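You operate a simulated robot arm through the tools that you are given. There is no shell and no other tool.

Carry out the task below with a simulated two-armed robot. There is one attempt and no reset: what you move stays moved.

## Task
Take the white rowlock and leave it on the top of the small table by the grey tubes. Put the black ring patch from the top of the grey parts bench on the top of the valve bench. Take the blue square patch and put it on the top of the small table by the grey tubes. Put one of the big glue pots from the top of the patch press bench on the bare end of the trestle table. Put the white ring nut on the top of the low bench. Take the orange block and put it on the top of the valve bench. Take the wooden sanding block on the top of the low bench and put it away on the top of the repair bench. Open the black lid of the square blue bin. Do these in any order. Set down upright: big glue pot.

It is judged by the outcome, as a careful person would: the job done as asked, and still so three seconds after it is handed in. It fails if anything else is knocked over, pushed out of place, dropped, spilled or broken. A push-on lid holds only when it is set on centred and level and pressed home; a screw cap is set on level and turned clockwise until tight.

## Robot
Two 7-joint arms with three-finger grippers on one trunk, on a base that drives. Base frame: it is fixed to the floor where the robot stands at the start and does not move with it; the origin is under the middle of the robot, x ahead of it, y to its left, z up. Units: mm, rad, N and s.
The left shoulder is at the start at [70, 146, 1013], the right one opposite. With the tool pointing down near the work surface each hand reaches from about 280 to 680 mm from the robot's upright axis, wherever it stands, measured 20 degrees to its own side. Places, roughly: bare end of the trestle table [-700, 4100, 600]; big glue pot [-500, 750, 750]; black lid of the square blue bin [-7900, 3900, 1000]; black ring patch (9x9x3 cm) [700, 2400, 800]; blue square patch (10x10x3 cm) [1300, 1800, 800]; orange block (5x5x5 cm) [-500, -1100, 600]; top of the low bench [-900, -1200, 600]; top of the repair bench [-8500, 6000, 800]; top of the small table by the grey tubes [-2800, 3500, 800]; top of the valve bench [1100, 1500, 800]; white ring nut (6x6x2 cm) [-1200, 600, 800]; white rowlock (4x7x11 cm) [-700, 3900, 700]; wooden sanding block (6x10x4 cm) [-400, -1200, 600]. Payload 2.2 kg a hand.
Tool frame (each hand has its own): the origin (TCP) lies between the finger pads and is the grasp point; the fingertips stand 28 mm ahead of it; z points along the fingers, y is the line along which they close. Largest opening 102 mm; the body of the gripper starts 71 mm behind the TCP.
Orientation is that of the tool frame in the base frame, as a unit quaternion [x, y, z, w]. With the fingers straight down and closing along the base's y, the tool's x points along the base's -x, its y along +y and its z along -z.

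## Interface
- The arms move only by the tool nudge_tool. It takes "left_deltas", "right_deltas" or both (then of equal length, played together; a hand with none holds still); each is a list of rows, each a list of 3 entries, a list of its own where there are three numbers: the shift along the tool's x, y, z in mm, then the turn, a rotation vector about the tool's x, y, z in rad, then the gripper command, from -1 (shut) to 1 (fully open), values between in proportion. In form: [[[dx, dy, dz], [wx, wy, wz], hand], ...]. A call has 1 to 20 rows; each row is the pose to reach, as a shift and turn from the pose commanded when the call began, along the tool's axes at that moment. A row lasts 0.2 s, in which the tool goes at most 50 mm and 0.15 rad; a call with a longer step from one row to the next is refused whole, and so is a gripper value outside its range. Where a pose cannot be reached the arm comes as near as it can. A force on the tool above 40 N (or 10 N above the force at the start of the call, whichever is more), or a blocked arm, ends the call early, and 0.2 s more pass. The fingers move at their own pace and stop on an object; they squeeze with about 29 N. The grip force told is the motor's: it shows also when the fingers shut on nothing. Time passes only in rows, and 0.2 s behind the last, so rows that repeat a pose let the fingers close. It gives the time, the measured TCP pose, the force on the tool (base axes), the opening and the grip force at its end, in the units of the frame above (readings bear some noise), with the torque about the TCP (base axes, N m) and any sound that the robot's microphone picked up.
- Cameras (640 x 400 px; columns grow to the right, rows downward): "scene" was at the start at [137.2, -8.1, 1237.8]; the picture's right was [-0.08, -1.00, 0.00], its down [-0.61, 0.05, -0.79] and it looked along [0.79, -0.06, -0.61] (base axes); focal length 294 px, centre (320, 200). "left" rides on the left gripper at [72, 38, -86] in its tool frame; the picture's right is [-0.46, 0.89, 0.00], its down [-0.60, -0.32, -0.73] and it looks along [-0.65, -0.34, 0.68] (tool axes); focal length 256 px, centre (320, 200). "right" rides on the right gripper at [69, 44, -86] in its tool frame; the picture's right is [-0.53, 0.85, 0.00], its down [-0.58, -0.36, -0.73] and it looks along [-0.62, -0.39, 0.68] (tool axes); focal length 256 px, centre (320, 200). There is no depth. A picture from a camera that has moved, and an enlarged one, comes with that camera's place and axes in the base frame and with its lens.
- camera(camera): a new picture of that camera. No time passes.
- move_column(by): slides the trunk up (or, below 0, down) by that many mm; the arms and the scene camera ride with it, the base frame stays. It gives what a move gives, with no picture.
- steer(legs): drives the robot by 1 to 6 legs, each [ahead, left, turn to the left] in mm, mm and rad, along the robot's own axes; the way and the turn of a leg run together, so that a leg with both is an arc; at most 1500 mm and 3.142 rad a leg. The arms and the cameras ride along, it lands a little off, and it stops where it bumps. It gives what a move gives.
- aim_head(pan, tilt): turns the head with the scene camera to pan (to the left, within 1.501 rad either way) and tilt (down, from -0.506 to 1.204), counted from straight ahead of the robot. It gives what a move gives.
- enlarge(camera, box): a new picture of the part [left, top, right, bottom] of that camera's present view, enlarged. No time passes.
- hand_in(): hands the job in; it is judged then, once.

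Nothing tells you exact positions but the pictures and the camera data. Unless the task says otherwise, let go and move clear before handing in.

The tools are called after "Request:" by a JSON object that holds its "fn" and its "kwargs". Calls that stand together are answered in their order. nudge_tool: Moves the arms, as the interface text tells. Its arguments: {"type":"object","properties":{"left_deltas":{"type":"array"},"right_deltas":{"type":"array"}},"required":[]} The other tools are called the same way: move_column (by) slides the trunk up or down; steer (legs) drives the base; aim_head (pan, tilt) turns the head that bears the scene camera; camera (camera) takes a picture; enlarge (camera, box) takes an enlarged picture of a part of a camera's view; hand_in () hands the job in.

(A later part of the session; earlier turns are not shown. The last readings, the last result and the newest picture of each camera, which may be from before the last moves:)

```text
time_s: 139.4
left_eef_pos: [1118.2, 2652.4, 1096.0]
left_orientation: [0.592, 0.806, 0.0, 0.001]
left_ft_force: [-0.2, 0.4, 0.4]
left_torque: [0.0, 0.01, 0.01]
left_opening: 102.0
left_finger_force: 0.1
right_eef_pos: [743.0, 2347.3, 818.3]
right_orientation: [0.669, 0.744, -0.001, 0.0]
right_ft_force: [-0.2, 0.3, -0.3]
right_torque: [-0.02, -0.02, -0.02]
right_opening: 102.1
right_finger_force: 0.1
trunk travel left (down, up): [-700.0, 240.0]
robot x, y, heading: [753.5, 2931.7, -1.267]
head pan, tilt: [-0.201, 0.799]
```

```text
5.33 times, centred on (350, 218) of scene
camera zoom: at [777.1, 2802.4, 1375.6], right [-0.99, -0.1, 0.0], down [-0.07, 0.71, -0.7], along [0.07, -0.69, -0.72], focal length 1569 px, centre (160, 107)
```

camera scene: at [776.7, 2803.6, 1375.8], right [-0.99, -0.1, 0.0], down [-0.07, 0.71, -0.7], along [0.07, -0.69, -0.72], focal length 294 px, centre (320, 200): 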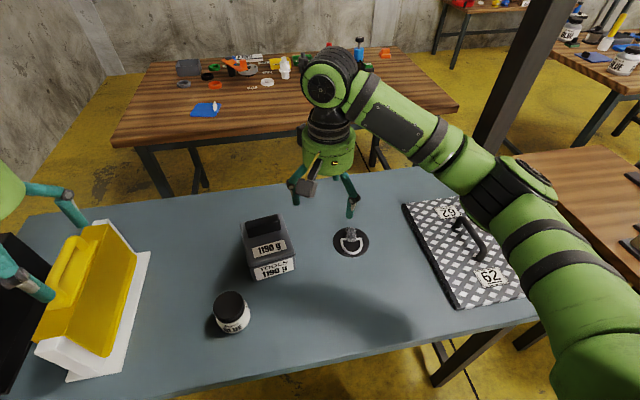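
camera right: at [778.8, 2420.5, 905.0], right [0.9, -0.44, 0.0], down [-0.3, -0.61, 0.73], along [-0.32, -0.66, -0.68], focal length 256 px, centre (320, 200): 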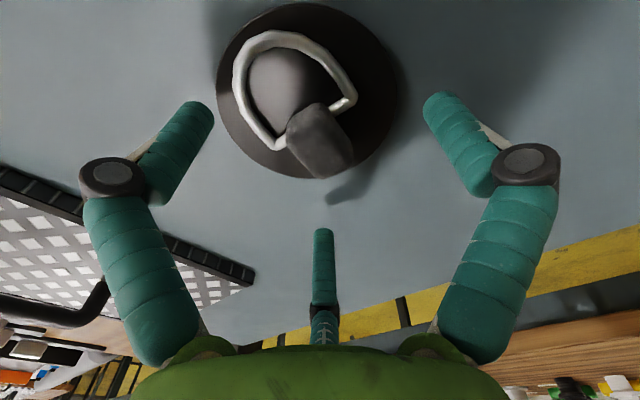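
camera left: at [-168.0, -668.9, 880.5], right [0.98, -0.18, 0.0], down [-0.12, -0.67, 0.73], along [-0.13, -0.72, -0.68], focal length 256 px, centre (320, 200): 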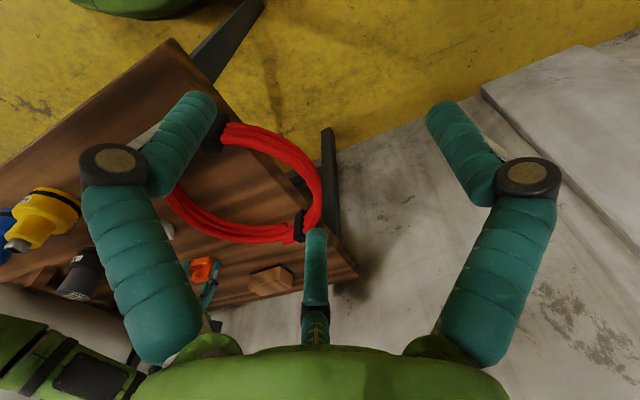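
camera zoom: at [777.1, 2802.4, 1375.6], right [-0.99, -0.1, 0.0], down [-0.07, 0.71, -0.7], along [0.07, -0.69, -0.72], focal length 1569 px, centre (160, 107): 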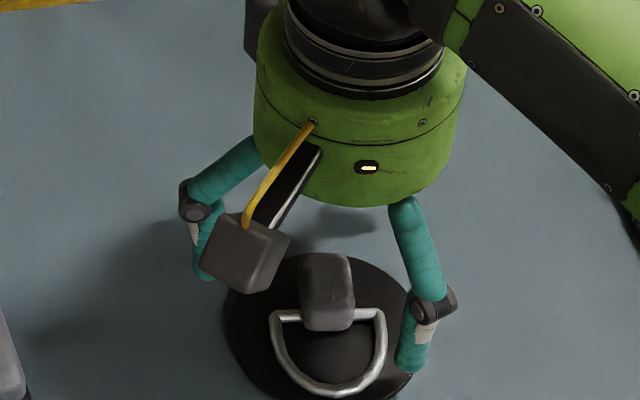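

The block is centred between the fingers. I will go down about 12 mm more and close gently.

Request:
{"fn": "nudge_tool", "kwargs": {"right_deltas": [[[0, 0, 6], [0, 0, 0], 1], [[0, 0, 12], [0, 0, 0], 1], [[0, 0, 12], [0, 0, 0], 1], [[0, 0, 12], [0, 0, 0], -1], [[0, 0, 12], [0, 0, 0], -1], [[0, 0, 12], [0, 0, 0], -1], [[0, 0, 12], [0, 0, 0], -1]]}}

Request:
{"fn": "camera", "kwargs": {"camera": "right"}}

Request:
{"fn": "enlarge", "kwargs": {"camera": "scene", "box": [290, 190, 410, 265]}}

```text
time_s: 140.6
left_eef_pos: [1117.3, 2654.2, 1096.2]
left_orientation: [0.592, 0.806, -0.001, 0.001]
left_ft_force: [0.1, 0.0, 0.6]
left_torque: [0.06, 0.01, -0.02]
left_opening: 102.1
left_finger_force: 0.0
right_eef_pos: [747.6, 2344.4, 817.1]
right_orientation: [0.668, 0.744, -0.005, 0.014]
right_ft_force: [2.2, 1.2, 20.9]
right_torque: [-0.19, -0.19, 0.05]
right_opening: 28.8
right_finger_force: 29.1
trunk travel left (down, up): [-700.0, 240.0]
robot x, y, heading: [751.9, 2931.0, -1.267]
head pan, tilt: [-0.201, 0.799]
stopped in row 5 (right hand): the force on the tool passed its limit at 43 N (the readings are from after the stop); the commanded pose is now the measured one
```

```text
taken
camera right: at [781.7, 2418.3, 903.2], right [0.9, -0.44, 0.02], down [-0.31, -0.59, 0.74], along [-0.31, -0.67, -0.67], focal length 256 px, centre (320, 200)
```

right: 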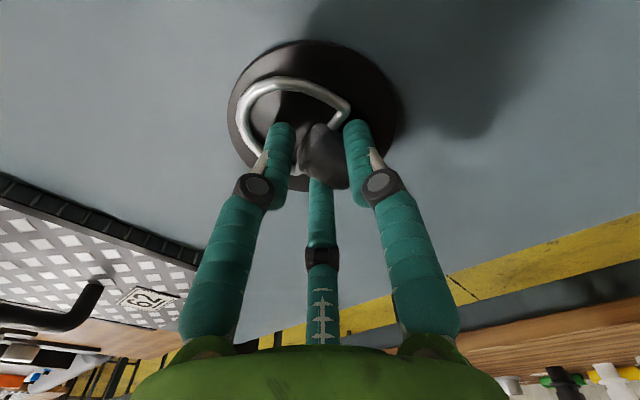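

```text
5.33 times, centred on (350, 228) of scene
camera zoom: at [777.2, 2804.5, 1375.8], right [-0.99, -0.1, 0.0], down [-0.07, 0.71, -0.7], along [0.07, -0.69, -0.72], focal length 1569 px, centre (160, 53)
```

zoom: 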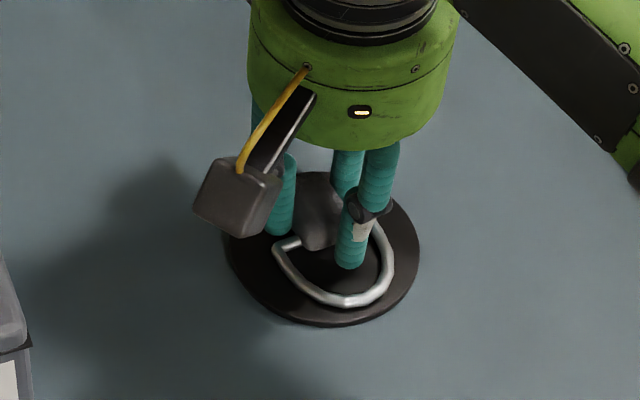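

The fingers met the disc or ring a little earlier than expected and the call stopped, but the hand now holds the block at 28.8 mm. I will ease up a few millimetres and check the hold.

Request:
{"fn": "nudge_tool", "kwargs": {"right_deltas": [[[0, 0, -3], [0, 0, 0], -1], [[0, 0, -6], [0, 0, 0], -1], [[0, 0, -12], [0, 0, 0], -1], [[0, 0, -20], [0, 0, 0], -1], [[0, 0, -20], [0, 0, 0], -1]]}}

Request:
{"fn": "camera", "kwargs": {"camera": "right"}}

Request:
{"fn": "enlarge", "kwargs": {"camera": "scene", "box": [290, 180, 410, 255]}}

```text
time_s: 141.8
left_eef_pos: [1117.7, 2652.7, 1095.5]
left_orientation: [0.592, 0.806, 0.0, -0.001]
left_ft_force: [-0.4, 0.5, 0.2]
left_torque: [-0.01, 0.0, -0.02]
left_opening: 102.1
left_finger_force: 0.2
right_eef_pos: [745.5, 2345.0, 831.2]
right_orientation: [0.668, 0.744, -0.003, 0.007]
right_ft_force: [0.4, 0.2, -1.3]
right_torque: [0.0, 0.02, 0.01]
right_opening: 28.9
right_finger_force: 29.3
trunk travel left (down, up): [-700.0, 240.0]
robot x, y, heading: [751.7, 2931.6, -1.265]
head pan, tilt: [-0.201, 0.799]
```

```text
taken
camera right: at [779.8, 2418.5, 918.1], right [0.9, -0.44, 0.01], down [-0.31, -0.6, 0.74], along [-0.32, -0.67, -0.68], focal length 256 px, centre (320, 200)
```

right: 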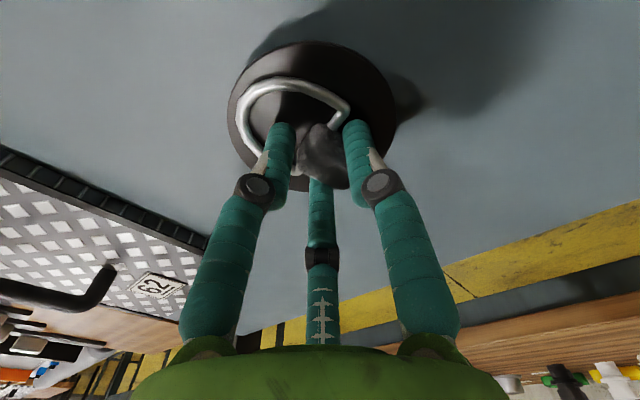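

```text
5.33 times, centred on (350, 218) of scene
camera zoom: at [777.0, 2802.1, 1375.5], right [-0.99, -0.1, 0.0], down [-0.07, 0.71, -0.7], along [0.07, -0.69, -0.72], focal length 1569 px, centre (160, 107)
```

zoom: 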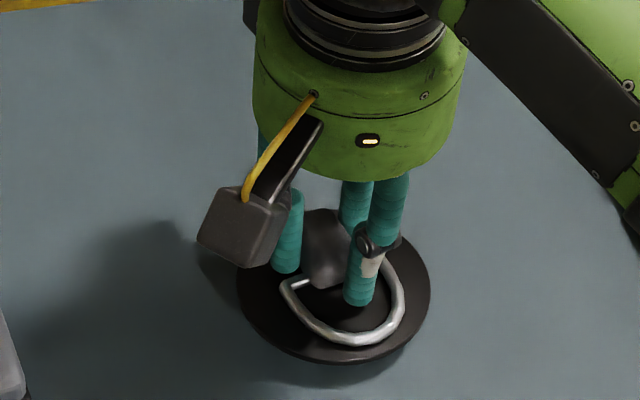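

The patch is lifted and held. I will raise it, back out, and drive round to the right-hand end of the valve bench.

Request:
{"fn": "nudge_tool", "kwargs": {"right_deltas": [[[0, 0, -45], [0, 0, 0], -1], [[0, 0, -90], [0, 0, 0], -1], [[0, 0, -135], [0, 0, 0], -1], [[0, 0, -160], [0, 0, 0], -1]]}}

Request:
{"fn": "steer", "kwargs": {"legs": [[-240, 0, 0], [0, 1050, 0], [1500, 0, 0], [120, 0, 0], [0, 0, -1.571]]}}

Request:
{"fn": "aim_head", "kwargs": {"pan": -0.1, "tilt": 0.7}}

Request:
{"fn": "camera", "kwargs": {"camera": "scene"}}

Request:
{"fn": "camera", "kwargs": {"camera": "right"}}

```text
time_s: 142.8
left_eef_pos: [1117.5, 2653.1, 1096.2]
left_orientation: [0.592, 0.806, 0.0, 0.001]
left_ft_force: [-0.8, 0.6, -0.1]
left_torque: [0.0, -0.03, 0.01]
left_opening: 102.1
left_finger_force: 0.0
right_eef_pos: [743.9, 2347.8, 993.2]
right_orientation: [0.668, 0.744, -0.004, 0.008]
right_ft_force: [-0.7, 0.4, -1.0]
right_torque: [-0.01, -0.01, 0.0]
right_opening: 28.6
right_finger_force: 28.3
trunk travel left (down, up): [-700.0, 240.0]
robot x, y, heading: [749.6, 2931.3, -1.265]
head pan, tilt: [-0.201, 0.799]
```

```text
time_s: 161.3
left_eef_pos: [1877.5, 1556.5, 1094.2]
left_orientation: [0.989, 0.146, 0.0, 0.001]
left_ft_force: [-0.4, 0.3, 0.6]
left_torque: [-0.01, 0.0, -0.03]
left_opening: 102.1
left_finger_force: 0.2
right_eef_pos: [1574.2, 1932.7, 993.3]
right_orientation: [0.999, 0.048, -0.008, 0.003]
right_ft_force: [0.2, -1.0, -1.9]
right_torque: [0.01, -0.02, -0.03]
right_opening: 28.3
right_finger_force: 28.6
trunk travel left (down, up): [-700.0, 240.0]
robot x, y, heading: [2159.8, 1921.1, -2.844]
head pan, tilt: [-0.201, 0.799]
```

```text
time_s: 162.0
left_eef_pos: [1879.6, 1555.7, 1095.0]
left_orientation: [0.989, 0.147, 0.0, -0.001]
left_ft_force: [0.3, -0.1, -0.4]
left_torque: [-0.04, -0.02, 0.02]
left_opening: 101.9
left_finger_force: 0.1
right_eef_pos: [1577.5, 1932.3, 991.4]
right_orientation: [0.999, 0.048, -0.008, 0.002]
right_ft_force: [-0.6, 0.0, -1.2]
right_torque: [-0.01, 0.01, 0.0]
right_opening: 28.5
right_finger_force: 28.5
trunk travel left (down, up): [-700.0, 240.0]
robot x, y, heading: [2159.0, 1921.6, -2.844]
head pan, tilt: [-0.099, 0.7]
```

```text
taken
camera scene: at [2030.1, 1886.8, 1383.8], right [-0.2, 0.98, 0.0], down [0.63, 0.13, -0.76], along [-0.75, -0.15, -0.64], focal length 294 px, centre (320, 200)
```

scene: 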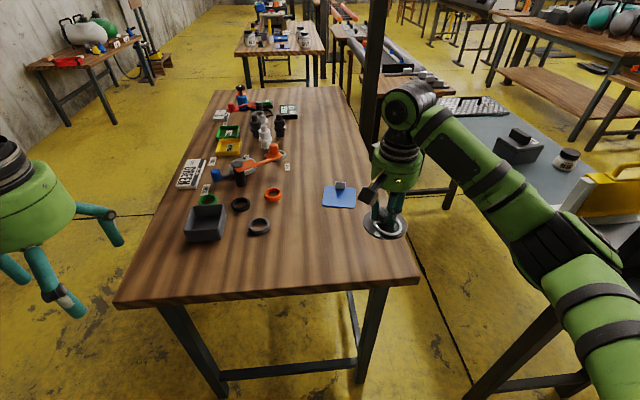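

```text
taken
camera right: at [1650.2, 1895.9, 1078.1], right [-0.45, -0.89, 0.01], down [-0.6, 0.31, 0.74], along [-0.66, 0.32, -0.67], focal length 256 px, centre (320, 200)
```

right: 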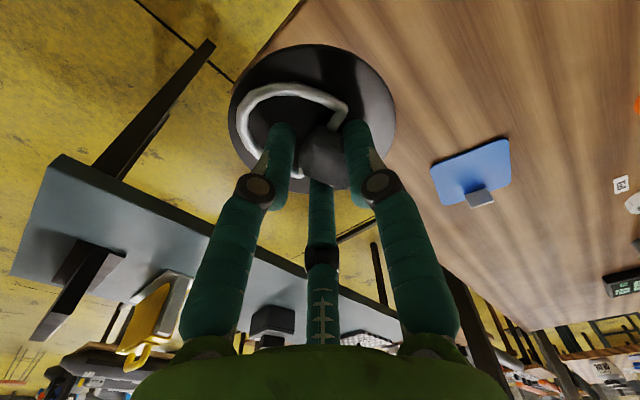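

I'm at the right-hand end of the valve bench; there is a broad free area on its near end. I will drive 200 mm closer and set the ring patch at about (1558, 1741).

Request:
{"fn": "steer", "kwargs": {"legs": [[200, 0, 0]]}}

Request:
{"fn": "camera", "kwargs": {"camera": "scene"}}

```text
time_s: 163.6
left_eef_pos: [1687.3, 1498.8, 1096.2]
left_orientation: [0.989, 0.147, -0.001, 0.0]
left_ft_force: [-0.2, 0.7, 0.1]
left_torque: [0.0, 0.02, 0.01]
left_opening: 101.9
left_finger_force: 0.1
right_eef_pos: [1385.6, 1875.6, 992.3]
right_orientation: [0.999, 0.049, -0.008, 0.003]
right_ft_force: [0.2, -0.2, -0.3]
right_torque: [-0.01, 0.01, 0.0]
right_opening: 28.8
right_finger_force: 28.8
trunk travel left (down, up): [-700.0, 240.0]
robot x, y, heading: [1968.6, 1861.3, -2.842]
head pan, tilt: [-0.099, 0.7]
```

```text
taken
camera scene: at [1839.9, 1828.6, 1384.0], right [-0.2, 0.98, 0.0], down [0.63, 0.13, -0.77], along [-0.75, -0.15, -0.64], focal length 294 px, centre (320, 200)
```

scene: 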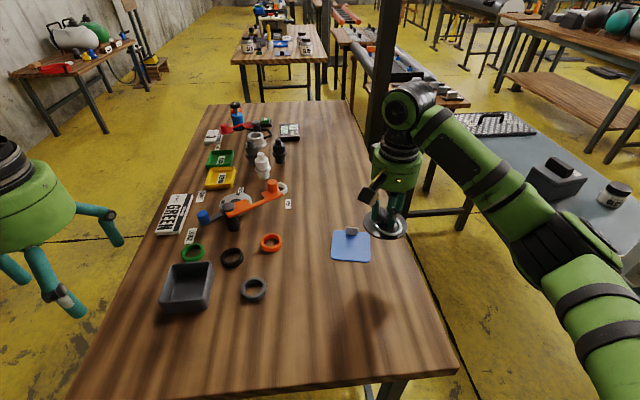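

I will carry the patch over the free area and lower it close to the bench.

Request:
{"fn": "nudge_tool", "kwargs": {"right_deltas": [[[32, 30, 0], [0, 0, 0], -1], [[64, 60, 0], [0, 0, 0], -1], [[96, 91, 0], [0, 0, 0], -1], [[128, 121, 0], [0, 0, 0], -1], [[158, 151, 0], [0, 0, 0], -1], [[158, 151, 45], [0, 0, 0], -1], [[158, 151, 90], [0, 0, 0], -1], [[158, 151, 130], [0, 0, 0], -1], [[158, 151, 130], [0, 0, 0], -1]]}}

Request:
{"fn": "camera", "kwargs": {"camera": "scene"}}

Request:
{"fn": "camera", "kwargs": {"camera": "right"}}

```text
time_s: 165.6
left_eef_pos: [1687.6, 1498.9, 1096.6]
left_orientation: [0.989, 0.146, -0.001, 0.0]
left_ft_force: [-0.7, 0.0, 0.0]
left_torque: [0.03, 0.0, -0.02]
left_opening: 102.1
left_finger_force: 0.1
right_eef_pos: [1555.1, 1737.2, 859.7]
right_orientation: [0.999, 0.049, -0.008, 0.004]
right_ft_force: [0.3, -0.5, -1.3]
right_torque: [-0.01, 0.02, -0.01]
right_opening: 28.4
right_finger_force: 28.8
trunk travel left (down, up): [-700.0, 240.0]
robot x, y, heading: [1971.0, 1864.4, -2.845]
head pan, tilt: [-0.099, 0.7]
```

```text
taken
camera scene: at [1838.7, 1828.5, 1383.8], right [-0.2, 0.98, 0.0], down [0.63, 0.13, -0.76], along [-0.75, -0.15, -0.64], focal length 294 px, centre (320, 200)
```

scene: 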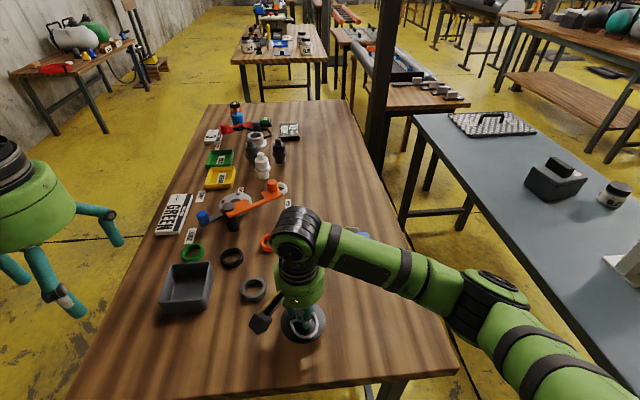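

```text
taken
camera right: at [1628.6, 1701.3, 946.3], right [-0.45, -0.89, 0.01], down [-0.6, 0.31, 0.74], along [-0.66, 0.32, -0.67], focal length 256 px, centre (320, 200)
```

right: 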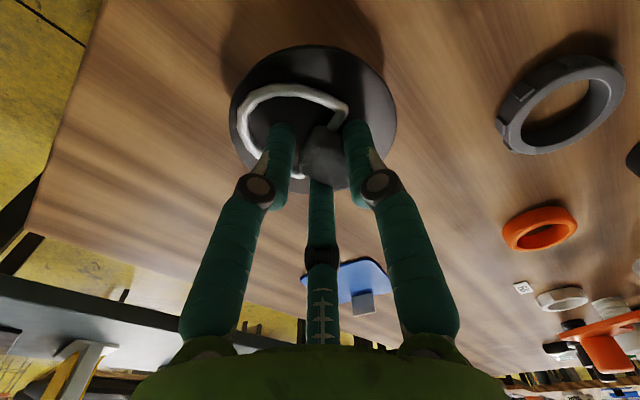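

The patch hangs above free wood. I ease it down in small steps until contact.

Request:
{"fn": "nudge_tool", "kwargs": {"right_deltas": [[[0, 0, 6], [0, 0, 0], -1], [[0, 0, 11], [0, 0, 0], -1], [[0, 0, 15], [0, 0, 0], -1], [[0, 0, 18], [0, 0, 0], -1], [[0, 0, 18], [0, 0, 0], -1]]}}

```text
time_s: 166.8
left_eef_pos: [1686.4, 1498.4, 1094.5]
left_orientation: [0.989, 0.148, -0.002, 0.0]
left_ft_force: [0.2, 0.3, 0.3]
left_torque: [0.0, 0.02, 0.01]
left_opening: 101.8
left_finger_force: 0.2
right_eef_pos: [1554.1, 1736.8, 843.3]
right_orientation: [0.999, 0.048, -0.008, 0.003]
right_ft_force: [-0.4, 0.1, -0.4]
right_torque: [0.0, 0.02, -0.03]
right_opening: 28.3
right_finger_force: 28.9
trunk travel left (down, up): [-700.0, 240.0]
robot x, y, heading: [1967.6, 1859.7, -2.846]
head pan, tilt: [-0.099, 0.7]
```

Request:
{"fn": "nudge_tool", "kwargs": {"right_deltas": [[[0, 0, 3], [0, 0, 0], -1], [[0, 0, 5], [0, 0, 0], -1], [[0, 0, 7], [0, 0, 0], -1], [[0, 0, 7], [0, 0, 0], -1]]}}

```text
time_s: 167.8
left_eef_pos: [1688.5, 1499.0, 1095.7]
left_orientation: [0.989, 0.147, -0.001, 0.0]
left_ft_force: [0.4, 0.1, -0.1]
left_torque: [0.0, 0.02, -0.03]
left_opening: 102.1
left_finger_force: 0.0
right_eef_pos: [1555.5, 1737.7, 837.1]
right_orientation: [0.999, 0.049, -0.01, 0.004]
right_ft_force: [-2.3, -0.2, 12.0]
right_torque: [-0.29, 0.49, -0.02]
right_opening: 28.3
right_finger_force: 28.8
trunk travel left (down, up): [-700.0, 240.0]
robot x, y, heading: [1967.2, 1862.6, -2.846]
head pan, tilt: [-0.099, 0.7]
```

Contact at 12 N; the disc is essentially down. I open the fingers and rise straight up.

Request:
{"fn": "nudge_tool", "kwargs": {"right_deltas": [[[0, 0, 1], [0, 0, 0], -1], [[0, 0, 1], [0, 0, 0], -0.4], [[0, 0, 1], [0, 0, 0], -0.2], [[0, 0, -4], [0, 0, 0], 0.2], [[0, 0, -6], [0, 0, 0], 0.2], [[0, 0, -30], [0, 0, 0], 0.2], [[0, 0, -70], [0, 0, 0], 0.6], [[0, 0, -110], [0, 0, 0], 1], [[0, 0, -110], [0, 0, 0], 1]]}}

Request:
{"fn": "camera", "kwargs": {"camera": "right"}}

Request:
{"fn": "camera", "kwargs": {"camera": "scene"}}

```text
time_s: 169.8
left_eef_pos: [1686.1, 1498.8, 1095.8]
left_orientation: [0.989, 0.147, -0.001, 0.0]
left_ft_force: [0.2, -0.5, -0.7]
left_torque: [0.01, -0.03, -0.02]
left_opening: 101.7
left_finger_force: 0.0
right_eef_pos: [1555.5, 1738.3, 947.2]
right_orientation: [0.999, 0.049, -0.008, 0.002]
right_ft_force: [-0.3, -0.8, 0.4]
right_torque: [-0.04, -0.04, 0.02]
right_opening: 101.9
right_finger_force: 0.1
trunk travel left (down, up): [-700.0, 240.0]
robot x, y, heading: [1969.8, 1862.4, -2.846]
head pan, tilt: [-0.099, 0.7]
```

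```text
taken
camera right: at [1630.3, 1701.9, 1032.3], right [-0.45, -0.89, 0.01], down [-0.6, 0.31, 0.74], along [-0.66, 0.32, -0.67], focal length 256 px, centre (320, 200)
```

right: 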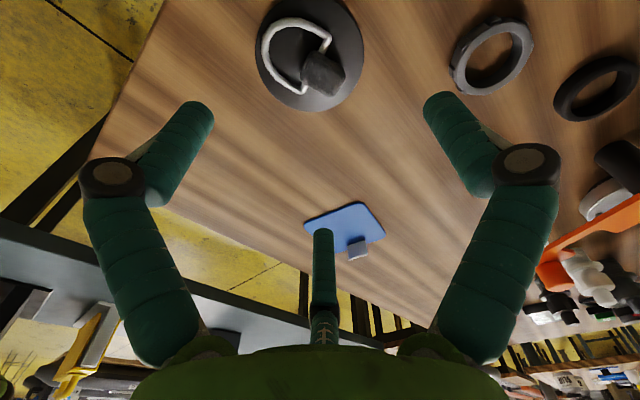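

```text
taken
camera scene: at [1838.8, 1828.2, 1383.8], right [-0.2, 0.98, 0.0], down [0.63, 0.13, -0.76], along [-0.75, -0.15, -0.64], focal length 294 px, centre (320, 200)
```

scene: 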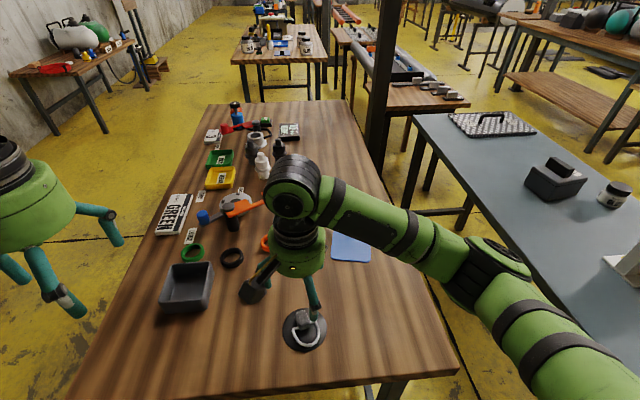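

The ring patch lies flat on the valve bench. Next the blue square patch: its tab is near (1275, 1804), a bit far, so I move 60 mm ahead and bring the hand over it to look closely.

Request:
{"fn": "steer", "kwargs": {"legs": [[60, 0, 0]]}}

Request:
{"fn": "nudge_tool", "kwargs": {"right_deltas": [[[-40, -10, 0], [0, 0, 0], 1], [[-80, -20, 0], [0, 0, 0], 1], [[-120, -30, 0], [0, 0, 0], 1], [[-150, -40, 0], [0, 0, 0], 1], [[-150, -40, 0], [0, 0, 0], 1]]}}

Request:
{"fn": "camera", "kwargs": {"camera": "right"}}

Request:
{"fn": "camera", "kwargs": {"camera": "scene"}}

```text
time_s: 170.8
left_eef_pos: [1632.1, 1482.1, 1096.0]
left_orientation: [0.989, 0.146, -0.003, 0.0]
left_ft_force: [-0.3, 0.1, -0.1]
left_torque: [0.03, 0.01, -0.01]
left_opening: 102.2
left_finger_force: 0.1
right_eef_pos: [1502.8, 1721.9, 946.9]
right_orientation: [0.999, 0.049, -0.009, 0.003]
right_ft_force: [0.2, 0.0, -0.2]
right_torque: [0.01, 0.01, 0.02]
right_opening: 102.0
right_finger_force: 0.0
trunk travel left (down, up): [-700.0, 240.0]
robot x, y, heading: [1914.3, 1840.7, -2.846]
head pan, tilt: [-0.099, 0.7]
```

```text
time_s: 172.0
left_eef_pos: [1630.9, 1480.7, 1095.5]
left_orientation: [0.989, 0.146, -0.001, -0.001]
left_ft_force: [-0.4, 0.1, 0.2]
left_torque: [-0.01, -0.04, 0.03]
left_opening: 102.1
left_finger_force: 0.0
right_eef_pos: [1348.0, 1747.5, 948.0]
right_orientation: [0.999, 0.05, -0.008, 0.003]
right_ft_force: [-0.3, 0.1, -0.2]
right_torque: [0.01, -0.01, 0.02]
right_opening: 102.0
right_finger_force: 0.2
trunk travel left (down, up): [-700.0, 240.0]
robot x, y, heading: [1915.2, 1844.4, -2.848]
head pan, tilt: [-0.099, 0.7]
```

```text
taken
camera right: at [1422.1, 1710.0, 1033.7], right [-0.45, -0.89, 0.01], down [-0.6, 0.31, 0.74], along [-0.66, 0.32, -0.67], focal length 256 px, centre (320, 200)
```

right: 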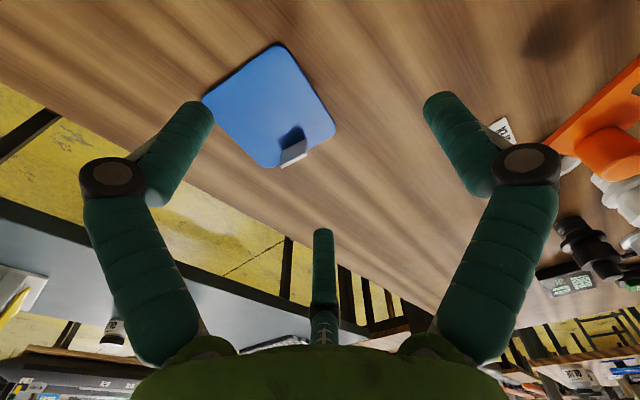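

```text
taken
camera scene: at [1782.5, 1810.9, 1383.9], right [-0.2, 0.98, 0.0], down [0.63, 0.13, -0.77], along [-0.75, -0.15, -0.64], focal length 294 px, centre (320, 200)
```

scene: 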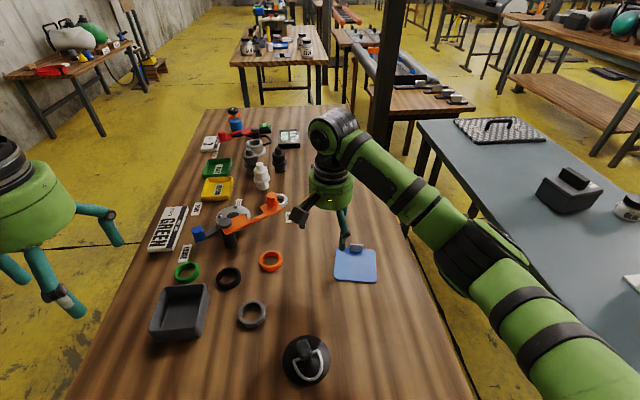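

Request:
{"fn": "enlarge", "kwargs": {"camera": "right", "box": [190, 30, 350, 180]}}

Request:
{"fn": "enlarge", "kwargs": {"camera": "scene", "box": [315, 225, 395, 290]}}

```text
2.67 times, centred on (270, 105) of right
camera zoom: at [1422.1, 1710.0, 1033.7], right [-0.45, -0.89, 0.01], down [-0.6, 0.31, 0.74], along [-0.66, 0.32, -0.67], focal length 683 px, centre (453, 453)
```

zoom: 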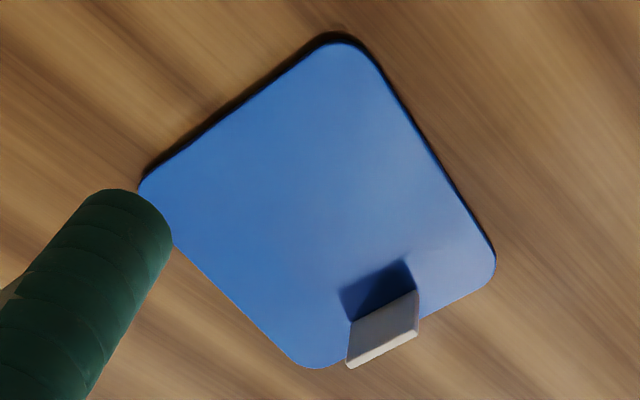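

```text
6.15 times, centred on (355, 258) of scene
camera zoom: at [1782.5, 1810.9, 1383.9], right [-0.2, 0.98, 0.0], down [0.63, 0.13, -0.77], along [-0.75, -0.15, -0.64], focal length 1810 px, centre (105, -154)
```

zoom: 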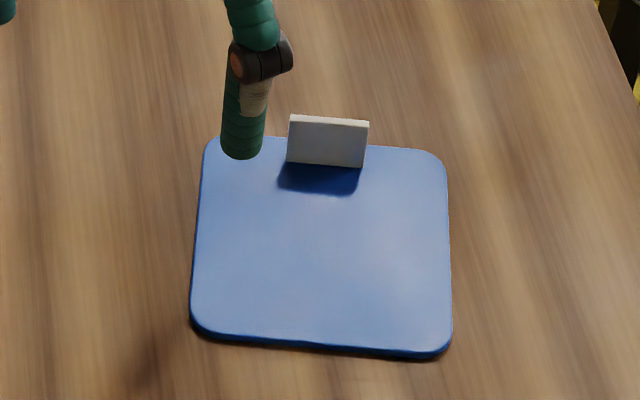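

The tab is an upright plate about 31 mm wide at the far edge of the patch, facing me. I will turn the hand about 92° so the fingers close across its faces.

Request:
{"fn": "nudge_tool", "kwargs": {"right_deltas": [[[0, 0, 0], [0, 0, -0.146], 1], [[0, 0, 0], [0, 0, -0.292], 1], [[0, 0, 0], [0, 0, -0.438], 1], [[0, 0, 0], [0, 0, -0.584], 1], [[0, 0, 0], [0, 0, -0.73], 1], [[0, 0, 0], [0, 0, -0.876], 1], [[0, 0, 0], [0, 0, -1.022], 1], [[0, 0, 0], [0, 0, -1.168], 1], [[0, 0, 0], [0, 0, -1.314], 1], [[0, 0, 0], [0, 0, -1.46], 1], [[0, 0, 0], [0, 0, -1.602], 1], [[0, 0, 0], [0, 0, -1.602], 1]]}}

Request:
{"fn": "camera", "kwargs": {"camera": "right"}}

Request:
{"fn": "camera", "kwargs": {"camera": "scene"}}

```text
time_s: 174.6
left_eef_pos: [1630.3, 1481.4, 1096.1]
left_orientation: [0.989, 0.147, 0.0, 0.0]
left_ft_force: [-0.8, 0.1, -0.3]
left_torque: [0.03, -0.01, 0.0]
left_opening: 102.1
left_finger_force: 0.0
right_eef_pos: [1347.2, 1746.0, 950.1]
right_orientation: [0.66, 0.752, -0.007, -0.003]
right_ft_force: [-0.1, -0.5, -1.1]
right_torque: [0.04, 0.0, -0.02]
right_opening: 102.1
right_finger_force: 0.2
trunk travel left (down, up): [-700.0, 240.0]
robot x, y, heading: [1911.4, 1845.7, -2.844]
head pan, tilt: [-0.099, 0.7]
```

```text
taken
camera right: at [1382.1, 1820.6, 1033.9], right [0.91, -0.42, -0.01], down [-0.27, -0.61, 0.74], along [-0.32, -0.67, -0.67], focal length 256 px, centre (320, 200)
```

right: 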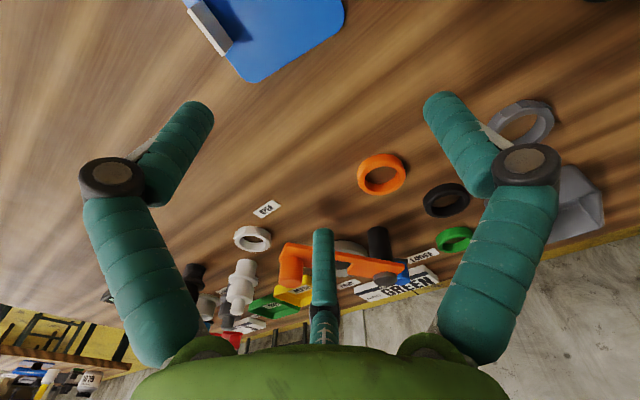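

```text
taken
camera scene: at [1782.4, 1811.0, 1383.9], right [-0.2, 0.98, 0.0], down [0.63, 0.13, -0.76], along [-0.75, -0.15, -0.64], focal length 294 px, centre (320, 200)
```

scene: 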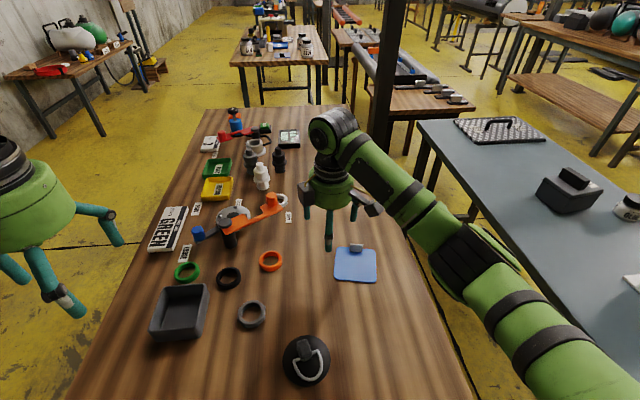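

The hand turned as wanted. The tab's centre is about (1282, 1804.5, 814), so I move over it and part way down.

Request:
{"fn": "nudge_tool", "kwargs": {"right_deltas": [[[33, -28, 0], [0, 0, 0], 1], [[67, -57, 0], [0, 0, 0], 1], [[67, -57, 40], [0, 0, 0], 1], [[67, -57, 70], [0, 0, 0], 1], [[67, -57, 70], [0, 0, 0], 1]]}}

Request:
{"fn": "camera", "kwargs": {"camera": "right"}}

Request:
{"fn": "enlarge", "kwargs": {"camera": "scene", "box": [300, 200, 410, 290]}}

```text
time_s: 175.8
left_eef_pos: [1632.1, 1481.6, 1095.9]
left_orientation: [0.989, 0.147, -0.001, 0.0]
left_ft_force: [0.1, 0.3, -0.4]
left_torque: [-0.01, 0.0, -0.02]
left_opening: 102.1
left_finger_force: 0.1
right_eef_pos: [1280.9, 1804.2, 877.3]
right_orientation: [0.66, 0.751, -0.007, -0.004]
right_ft_force: [0.1, 0.2, -0.3]
right_torque: [0.01, -0.02, -0.03]
right_opening: 102.2
right_finger_force: 0.1
trunk travel left (down, up): [-700.0, 240.0]
robot x, y, heading: [1916.3, 1842.6, -2.843]
head pan, tilt: [-0.099, 0.7]
```

```text
taken
camera right: at [1315.4, 1878.8, 963.6], right [0.91, -0.42, -0.01], down [-0.28, -0.61, 0.74], along [-0.32, -0.67, -0.67], focal length 256 px, centre (320, 200)
```

right: 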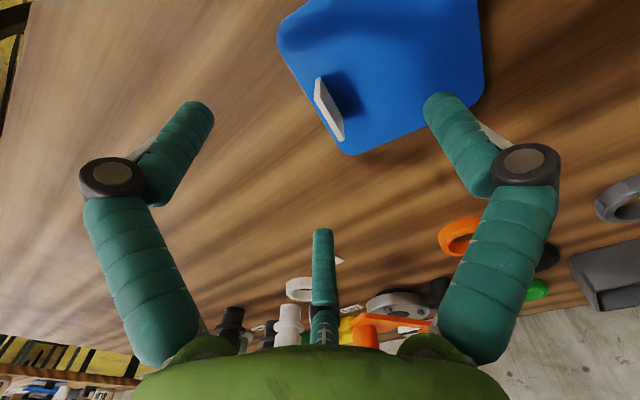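

```text
4.44 times, centred on (355, 245) of scene
camera zoom: at [1782.7, 1811.2, 1383.9], right [-0.2, 0.98, 0.0], down [0.63, 0.13, -0.77], along [-0.75, -0.15, -0.64], focal length 1308 px, centre (164, 0)
```

zoom: 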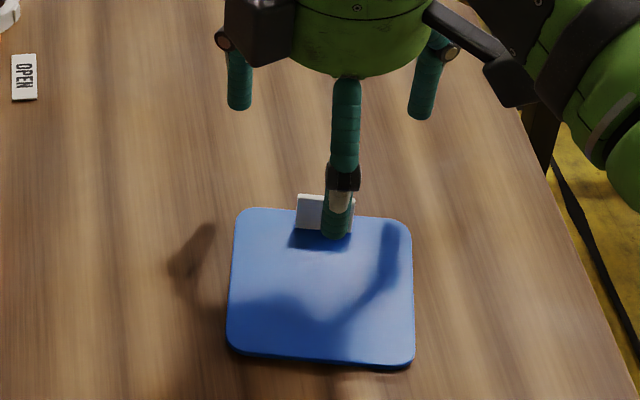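

The tab is within 5 mm of the finger centre. I shift slightly, descend so the tips are just above the patch, and close.

Request:
{"fn": "nudge_tool", "kwargs": {"right_deltas": [[[0, 4, 15], [0, 0, 0], 1], [[0, 4, 30], [0, 0, 0], 1], [[0, 4, 38], [0, 0, 0], 1], [[0, 4, 38], [0, 0, 0], 1]]}}

Request:
{"fn": "camera", "kwargs": {"camera": "right"}}

Request:
{"fn": "enlarge", "kwargs": {"camera": "scene", "box": [300, 200, 410, 290]}}

```text
time_s: 176.8
left_eef_pos: [1630.9, 1480.5, 1096.4]
left_orientation: [0.989, 0.147, -0.001, 0.0]
left_ft_force: [-0.6, 0.2, -0.1]
left_torque: [-0.02, -0.01, -0.01]
left_opening: 102.1
left_finger_force: 0.0
right_eef_pos: [1283.9, 1804.8, 840.7]
right_orientation: [0.66, 0.751, -0.008, -0.004]
right_ft_force: [-0.3, 0.0, -0.5]
right_torque: [0.0, 0.0, 0.01]
right_opening: 102.0
right_finger_force: 0.2
trunk travel left (down, up): [-700.0, 240.0]
robot x, y, heading: [1912.8, 1843.3, -2.846]
head pan, tilt: [-0.099, 0.7]
```

```text
taken
camera right: at [1318.8, 1879.0, 925.7], right [0.91, -0.42, -0.01], down [-0.28, -0.61, 0.74], along [-0.32, -0.67, -0.67], focal length 256 px, centre (320, 200)
```

right: 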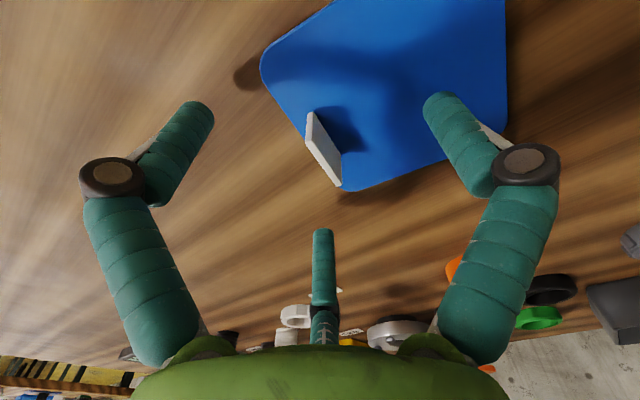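

```text
4.44 times, centred on (355, 245) of scene
camera zoom: at [1782.4, 1811.2, 1383.9], right [-0.2, 0.98, 0.0], down [0.63, 0.13, -0.77], along [-0.75, -0.15, -0.64], focal length 1308 px, centre (164, 0)
```

zoom: 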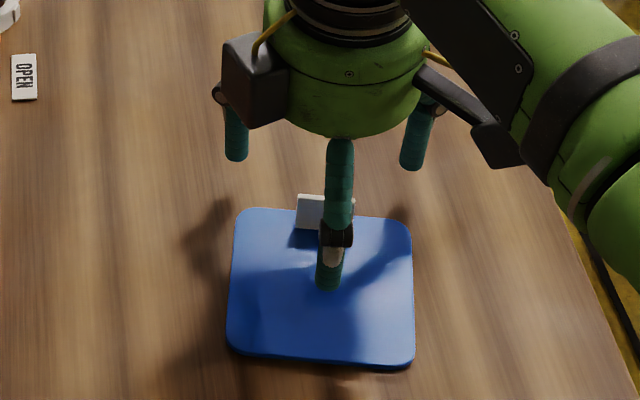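

The tab is centred between the tips. I close the fingers.

Request:
{"fn": "nudge_tool", "kwargs": {"right_deltas": [[[0, 0, 0], [0, 0, 0], 0], [[0, 0, 0], [0, 0, 0], -0.6], [[0, 0, 0], [0, 0, 0], -1], [[0, 0, 0], [0, 0, 0], -1], [[0, 0, 0], [0, 0, 0], -1]]}}

Request:
{"fn": "camera", "kwargs": {"camera": "right"}}

Request:
{"fn": "enlarge", "kwargs": {"camera": "scene", "box": [300, 200, 410, 290]}}

```text
time_s: 178.0
left_eef_pos: [1630.9, 1481.4, 1096.8]
left_orientation: [0.989, 0.147, -0.001, -0.001]
left_ft_force: [-0.9, -0.2, 0.6]
left_torque: [0.03, -0.02, -0.01]
left_opening: 102.1
left_finger_force: 0.1
right_eef_pos: [1285.4, 1804.1, 839.9]
right_orientation: [0.659, 0.752, -0.007, -0.003]
right_ft_force: [-0.3, -0.5, 2.3]
right_torque: [0.13, -0.18, -0.12]
right_opening: 8.2
right_finger_force: 29.1
trunk travel left (down, up): [-700.0, 240.0]
robot x, y, heading: [1912.9, 1839.6, -2.847]
head pan, tilt: [-0.099, 0.7]
```

```text
taken
camera right: at [1319.1, 1878.9, 926.2], right [0.91, -0.42, -0.01], down [-0.28, -0.61, 0.74], along [-0.32, -0.67, -0.67], focal length 256 px, centre (320, 200)
```

right: 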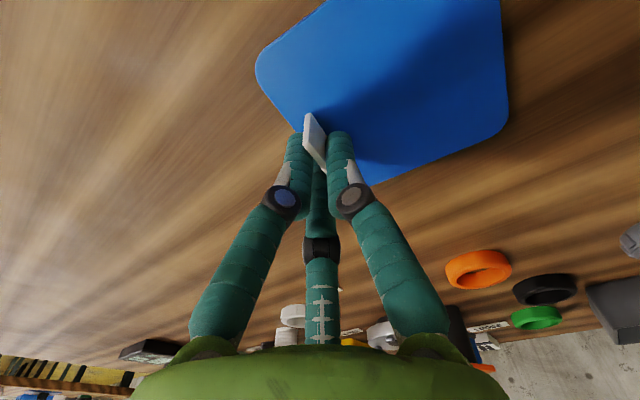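

```text
4.44 times, centred on (355, 245) of scene
camera zoom: at [1782.8, 1810.9, 1383.9], right [-0.2, 0.98, 0.0], down [0.63, 0.13, -0.77], along [-0.75, -0.15, -0.64], focal length 1308 px, centre (164, 0)
```

zoom: 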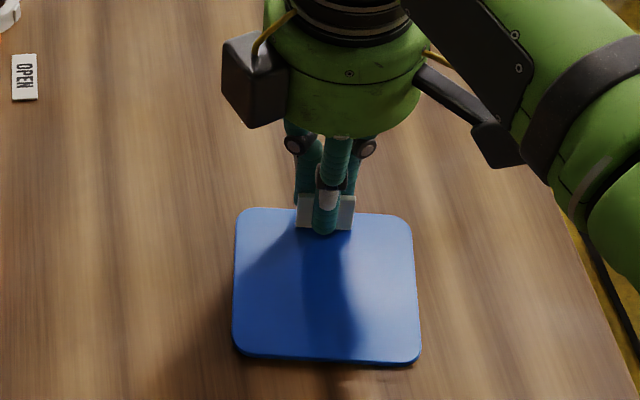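

The tab is gripped at 8 mm. I lift slowly and check that the patch hangs level.

Request:
{"fn": "nudge_tool", "kwargs": {"right_deltas": [[[0, 0, -8], [0, 0, 0], -1], [[0, 0, -20], [0, 0, 0], -1], [[0, 0, -40], [0, 0, 0], -1], [[0, 0, -40], [0, 0, 0], -1]]}}

Request:
{"fn": "camera", "kwargs": {"camera": "right"}}

Request:
{"fn": "enlarge", "kwargs": {"camera": "scene", "box": [300, 190, 410, 280]}}

```text
time_s: 179.0
left_eef_pos: [1630.8, 1480.9, 1095.1]
left_orientation: [0.989, 0.148, -0.001, 0.0]
left_ft_force: [0.9, -0.2, -0.3]
left_torque: [-0.06, -0.04, 0.01]
left_opening: 102.1
left_finger_force: 0.0
right_eef_pos: [1283.8, 1805.1, 880.4]
right_orientation: [0.66, 0.751, -0.008, -0.003]
right_ft_force: [-0.5, 0.3, -0.6]
right_torque: [-0.01, 0.01, 0.02]
right_opening: 8.3
right_finger_force: 29.1
trunk travel left (down, up): [-700.0, 240.0]
robot x, y, heading: [1911.1, 1842.9, -2.844]
head pan, tilt: [-0.099, 0.7]
```

```text
taken
camera right: at [1319.3, 1880.1, 966.3], right [0.91, -0.42, -0.01], down [-0.28, -0.61, 0.74], along [-0.32, -0.67, -0.67], focal length 256 px, centre (320, 200)
```

right: 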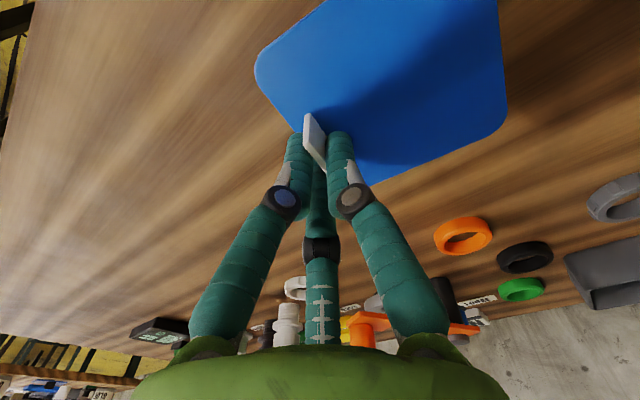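

```text
4.44 times, centred on (355, 235) of scene
camera zoom: at [1782.1, 1811.0, 1383.8], right [-0.2, 0.98, 0.0], down [0.63, 0.13, -0.76], along [-0.75, -0.15, -0.64], focal length 1308 px, centre (164, 44)
```

zoom: 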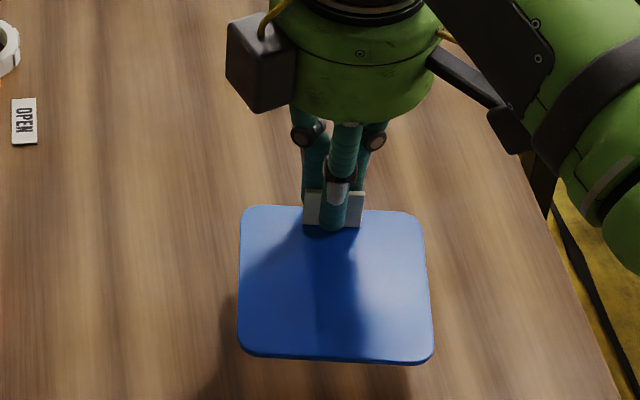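

The patch lifts level and firmly. I pull it in and up, then drive back round to the patch press bench for a big glue pot with the left hand.

Request:
{"fn": "nudge_tool", "kwargs": {"right_deltas": [[[0, 30, -40], [0, 0, 0], -1], [[0, 60, -75], [0, 0, 0], -1], [[0, 90, -105], [0, 0, 0], -1], [[0, 120, -110], [0, 0, 0], -1], [[0, 120, -110], [0, 0, 0], -1]]}}

Request:
{"fn": "steer", "kwargs": {"legs": [[-300, 0, 0], [0, 1030, 0], [1500, 0, 0], [1300, 0, 0], [0, 0, -1.571]]}}

Request:
{"fn": "aim_head", "kwargs": {"pan": 0.0, "tilt": 0.6}}

Request:
{"fn": "camera", "kwargs": {"camera": "scene"}}

```text
time_s: 180.2
left_eef_pos: [1629.9, 1481.8, 1094.3]
left_orientation: [0.989, 0.147, 0.0, 0.0]
left_ft_force: [-0.4, -0.8, 0.2]
left_torque: [0.02, 0.02, 0.02]
left_opening: 102.2
left_finger_force: 0.0
right_eef_pos: [1405.8, 1824.0, 989.2]
right_orientation: [0.66, 0.751, -0.007, -0.003]
right_ft_force: [-0.2, 0.7, -0.6]
right_torque: [-0.02, 0.01, -0.01]
right_opening: 8.1
right_finger_force: 29.0
trunk travel left (down, up): [-700.0, 240.0]
robot x, y, heading: [1910.4, 1844.3, -2.845]
head pan, tilt: [-0.099, 0.7]
```

```text
time_s: 204.0
left_eef_pos: [-518.1, 416.0, 1095.0]
left_orientation: [0.804, -0.595, -0.002, 0.0]
left_ft_force: [0.3, -0.1, -0.8]
left_torque: [0.0, -0.02, 0.05]
left_opening: 101.9
left_finger_force: 0.0
right_eef_pos: [-176.2, 642.0, 989.0]
right_orientation: [0.998, 0.065, -0.003, -0.008]
right_ft_force: [0.2, 0.6, -0.9]
right_torque: [-0.02, 0.01, -0.01]
right_opening: 8.2
right_finger_force: 28.8
trunk travel left (down, up): [-700.0, 240.0]
robot x, y, heading: [-153.4, 134.9, 1.869]
head pan, tilt: [-0.099, 0.7]
```

```text
time_s: 204.7
left_eef_pos: [-517.7, 416.1, 1095.3]
left_orientation: [0.804, -0.595, 0.0, 0.0]
left_ft_force: [-0.5, 0.1, -0.3]
left_torque: [0.0, -0.01, 0.05]
left_opening: 101.9
left_finger_force: 0.0
right_eef_pos: [-175.4, 642.6, 989.1]
right_orientation: [0.998, 0.065, -0.003, -0.008]
right_ft_force: [0.3, -0.9, -1.0]
right_torque: [0.01, 0.01, 0.03]
right_opening: 8.3
right_finger_force: 29.6
trunk travel left (down, up): [-700.0, 240.0]
robot x, y, heading: [-155.2, 133.1, 1.868]
head pan, tilt: [0.0, 0.6]
```

```text
taken
camera scene: at [-194.2, 265.2, 1392.4], right [0.96, 0.29, 0.0], down [0.17, -0.54, -0.82], along [-0.24, 0.79, -0.57], focal length 294 px, centre (320, 200)
```

scene: 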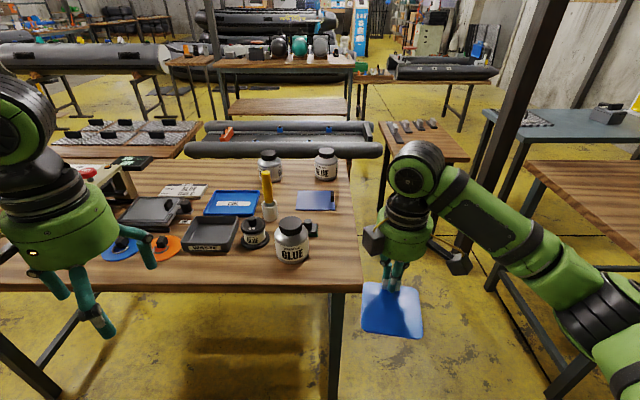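

I see the patch press bench with a big glue pot at its front right, around (-444, 823), plus two more at the back. I zoom in to judge its size and how to grip.

Request:
{"fn": "enlarge", "kwargs": {"camera": "scene", "box": [230, 140, 350, 270]}}

Request:
{"fn": "steer", "kwargs": {"legs": [[0, -90, 0], [200, 0, 0]]}}

Request:
{"fn": "aim_head", "kwargs": {"pan": 0.3, "tilt": 0.8}}

Request:
{"fn": "camera", "kwargs": {"camera": "scene"}}

Request:
{"fn": "camera", "kwargs": {"camera": "left"}}

```text
3.08 times, centred on (290, 205) of scene
camera zoom: at [-194.2, 265.2, 1392.4], right [0.96, 0.29, 0.0], down [0.17, -0.54, -0.82], along [-0.24, 0.79, -0.57], focal length 905 px, centre (412, 185)
```

zoom: 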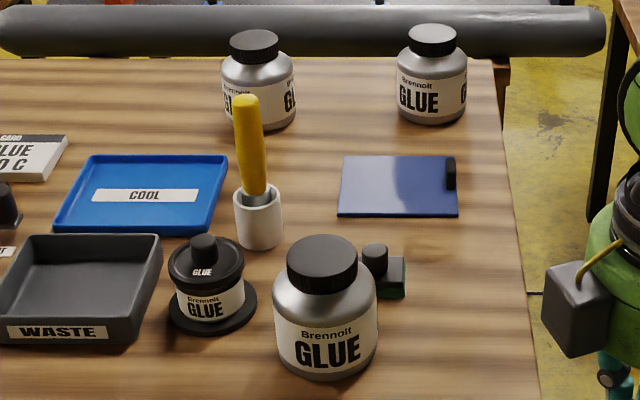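

```text
time_s: 207.0
left_eef_pos: [-488.3, 631.1, 1095.9]
left_orientation: [0.803, -0.596, 0.0, 0.0]
left_ft_force: [0.6, -0.2, -0.1]
left_torque: [0.02, 0.02, -0.01]
left_opening: 102.2
left_finger_force: 0.0
right_eef_pos: [-147.4, 857.6, 989.4]
right_orientation: [0.998, 0.066, -0.003, -0.007]
right_ft_force: [0.3, 0.1, -0.6]
right_torque: [0.04, -0.01, -0.01]
right_opening: 8.4
right_finger_force: 28.7
trunk travel left (down, up): [-700.0, 240.0]
robot x, y, heading: [-124.4, 350.8, 1.869]
head pan, tilt: [0.0, 0.6]
```

```text
time_s: 207.8
left_eef_pos: [-489.5, 632.0, 1096.1]
left_orientation: [0.803, -0.596, -0.001, -0.001]
left_ft_force: [0.3, -0.1, 0.3]
left_torque: [0.0, 0.01, 0.0]
left_opening: 101.9
left_finger_force: 0.1
right_eef_pos: [-147.9, 859.4, 989.2]
right_orientation: [0.998, 0.066, -0.002, -0.008]
right_ft_force: [-0.3, 1.0, 0.3]
right_torque: [0.03, 0.04, -0.04]
right_opening: 8.4
right_finger_force: 29.3
trunk travel left (down, up): [-700.0, 240.0]
robot x, y, heading: [-124.5, 352.3, 1.865]
head pan, tilt: [0.3, 0.799]
```

```text
taken
camera scene: at [-185.5, 464.8, 1375.6], right [0.83, 0.56, 0.0], down [0.4, -0.59, -0.7], along [-0.39, 0.58, -0.72], focal length 294 px, centre (320, 200)
```

scene: 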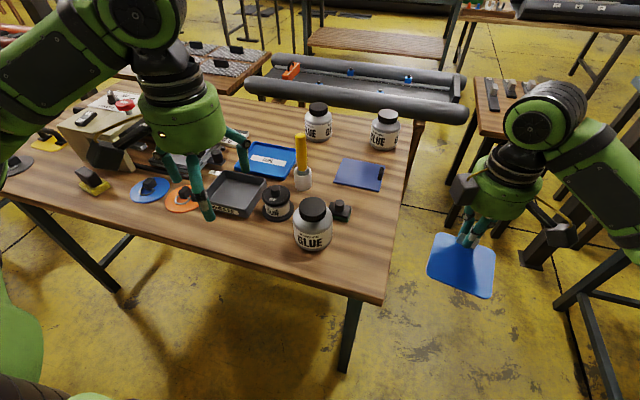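

```text
taken
camera left: at [-504.9, 551.9, 1180.7], right [-0.98, 0.19, 0.0], down [0.13, 0.67, 0.73], along [0.14, 0.72, -0.68], focal length 256 px, centre (320, 200)
```

left: 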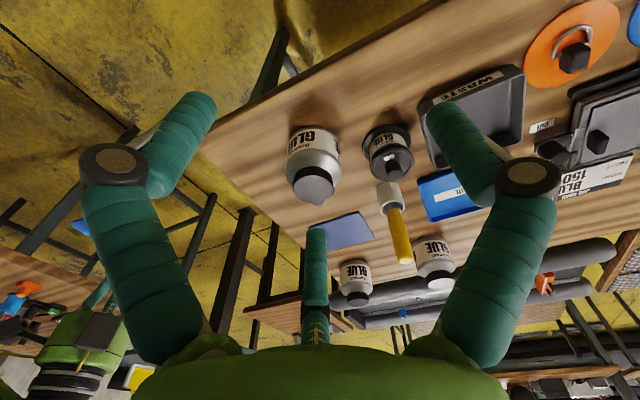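

The pots are all the same big jars, about 93 mm wide with a 62 mm black cap at z ≈ 905. The front one has neighbours close to its body, so I will take it by the cap from above with the left hand; first I hover over it.

Request:
{"fn": "nudge_tool", "kwargs": {"left_deltas": [[[-40, -24, 0], [0, 0, 0], 1], [[-80, -48, 0], [0, 0, 0], 1], [[-120, -72, 0], [0, 0, 0], 1], [[-160, -94, 0], [0, 0, 0], 1], [[-167, -96, 40], [0, 0, 0], 1], [[-167, -96, 80], [0, 0, 0], 1], [[-167, -96, 80], [0, 0, 0], 1]]}}

Request:
{"fn": "camera", "kwargs": {"camera": "left"}}

Request:
{"fn": "camera", "kwargs": {"camera": "scene"}}

```text
time_s: 209.4
left_eef_pos: [-445.2, 822.5, 1015.6]
left_orientation: [0.803, -0.596, -0.001, -0.001]
left_ft_force: [0.7, -0.4, 0.1]
left_torque: [-0.02, 0.02, -0.03]
left_opening: 102.0
left_finger_force: 0.0
right_eef_pos: [-146.7, 858.4, 989.6]
right_orientation: [0.998, 0.066, -0.003, -0.008]
right_ft_force: [0.6, 0.1, -1.2]
right_torque: [0.01, 0.02, -0.03]
right_opening: 8.0
right_finger_force: 29.2
trunk travel left (down, up): [-700.0, 240.0]
robot x, y, heading: [-126.0, 350.8, 1.867]
head pan, tilt: [0.3, 0.799]
```

```text
taken
camera left: at [-460.6, 740.3, 1101.2], right [-0.98, 0.19, 0.0], down [0.13, 0.67, 0.73], along [0.14, 0.72, -0.68], focal length 256 px, centre (320, 200)
```

left: 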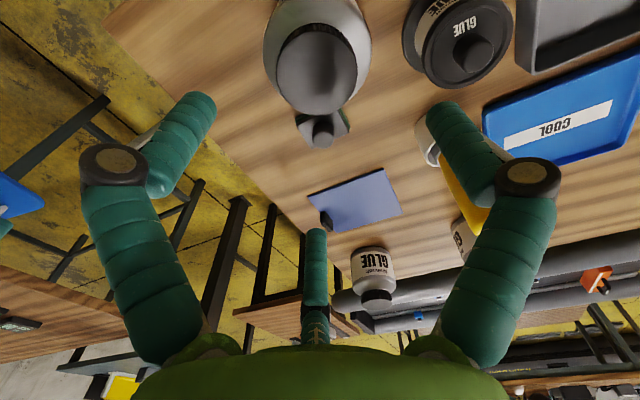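

```text
taken
camera scene: at [-184.7, 464.4, 1375.7], right [0.83, 0.56, 0.0], down [0.4, -0.59, -0.7], along [-0.39, 0.58, -0.72], focal length 294 px, centre (320, 200)
```

scene: 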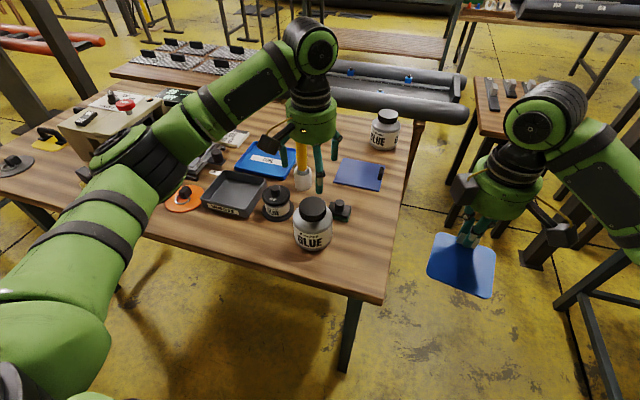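

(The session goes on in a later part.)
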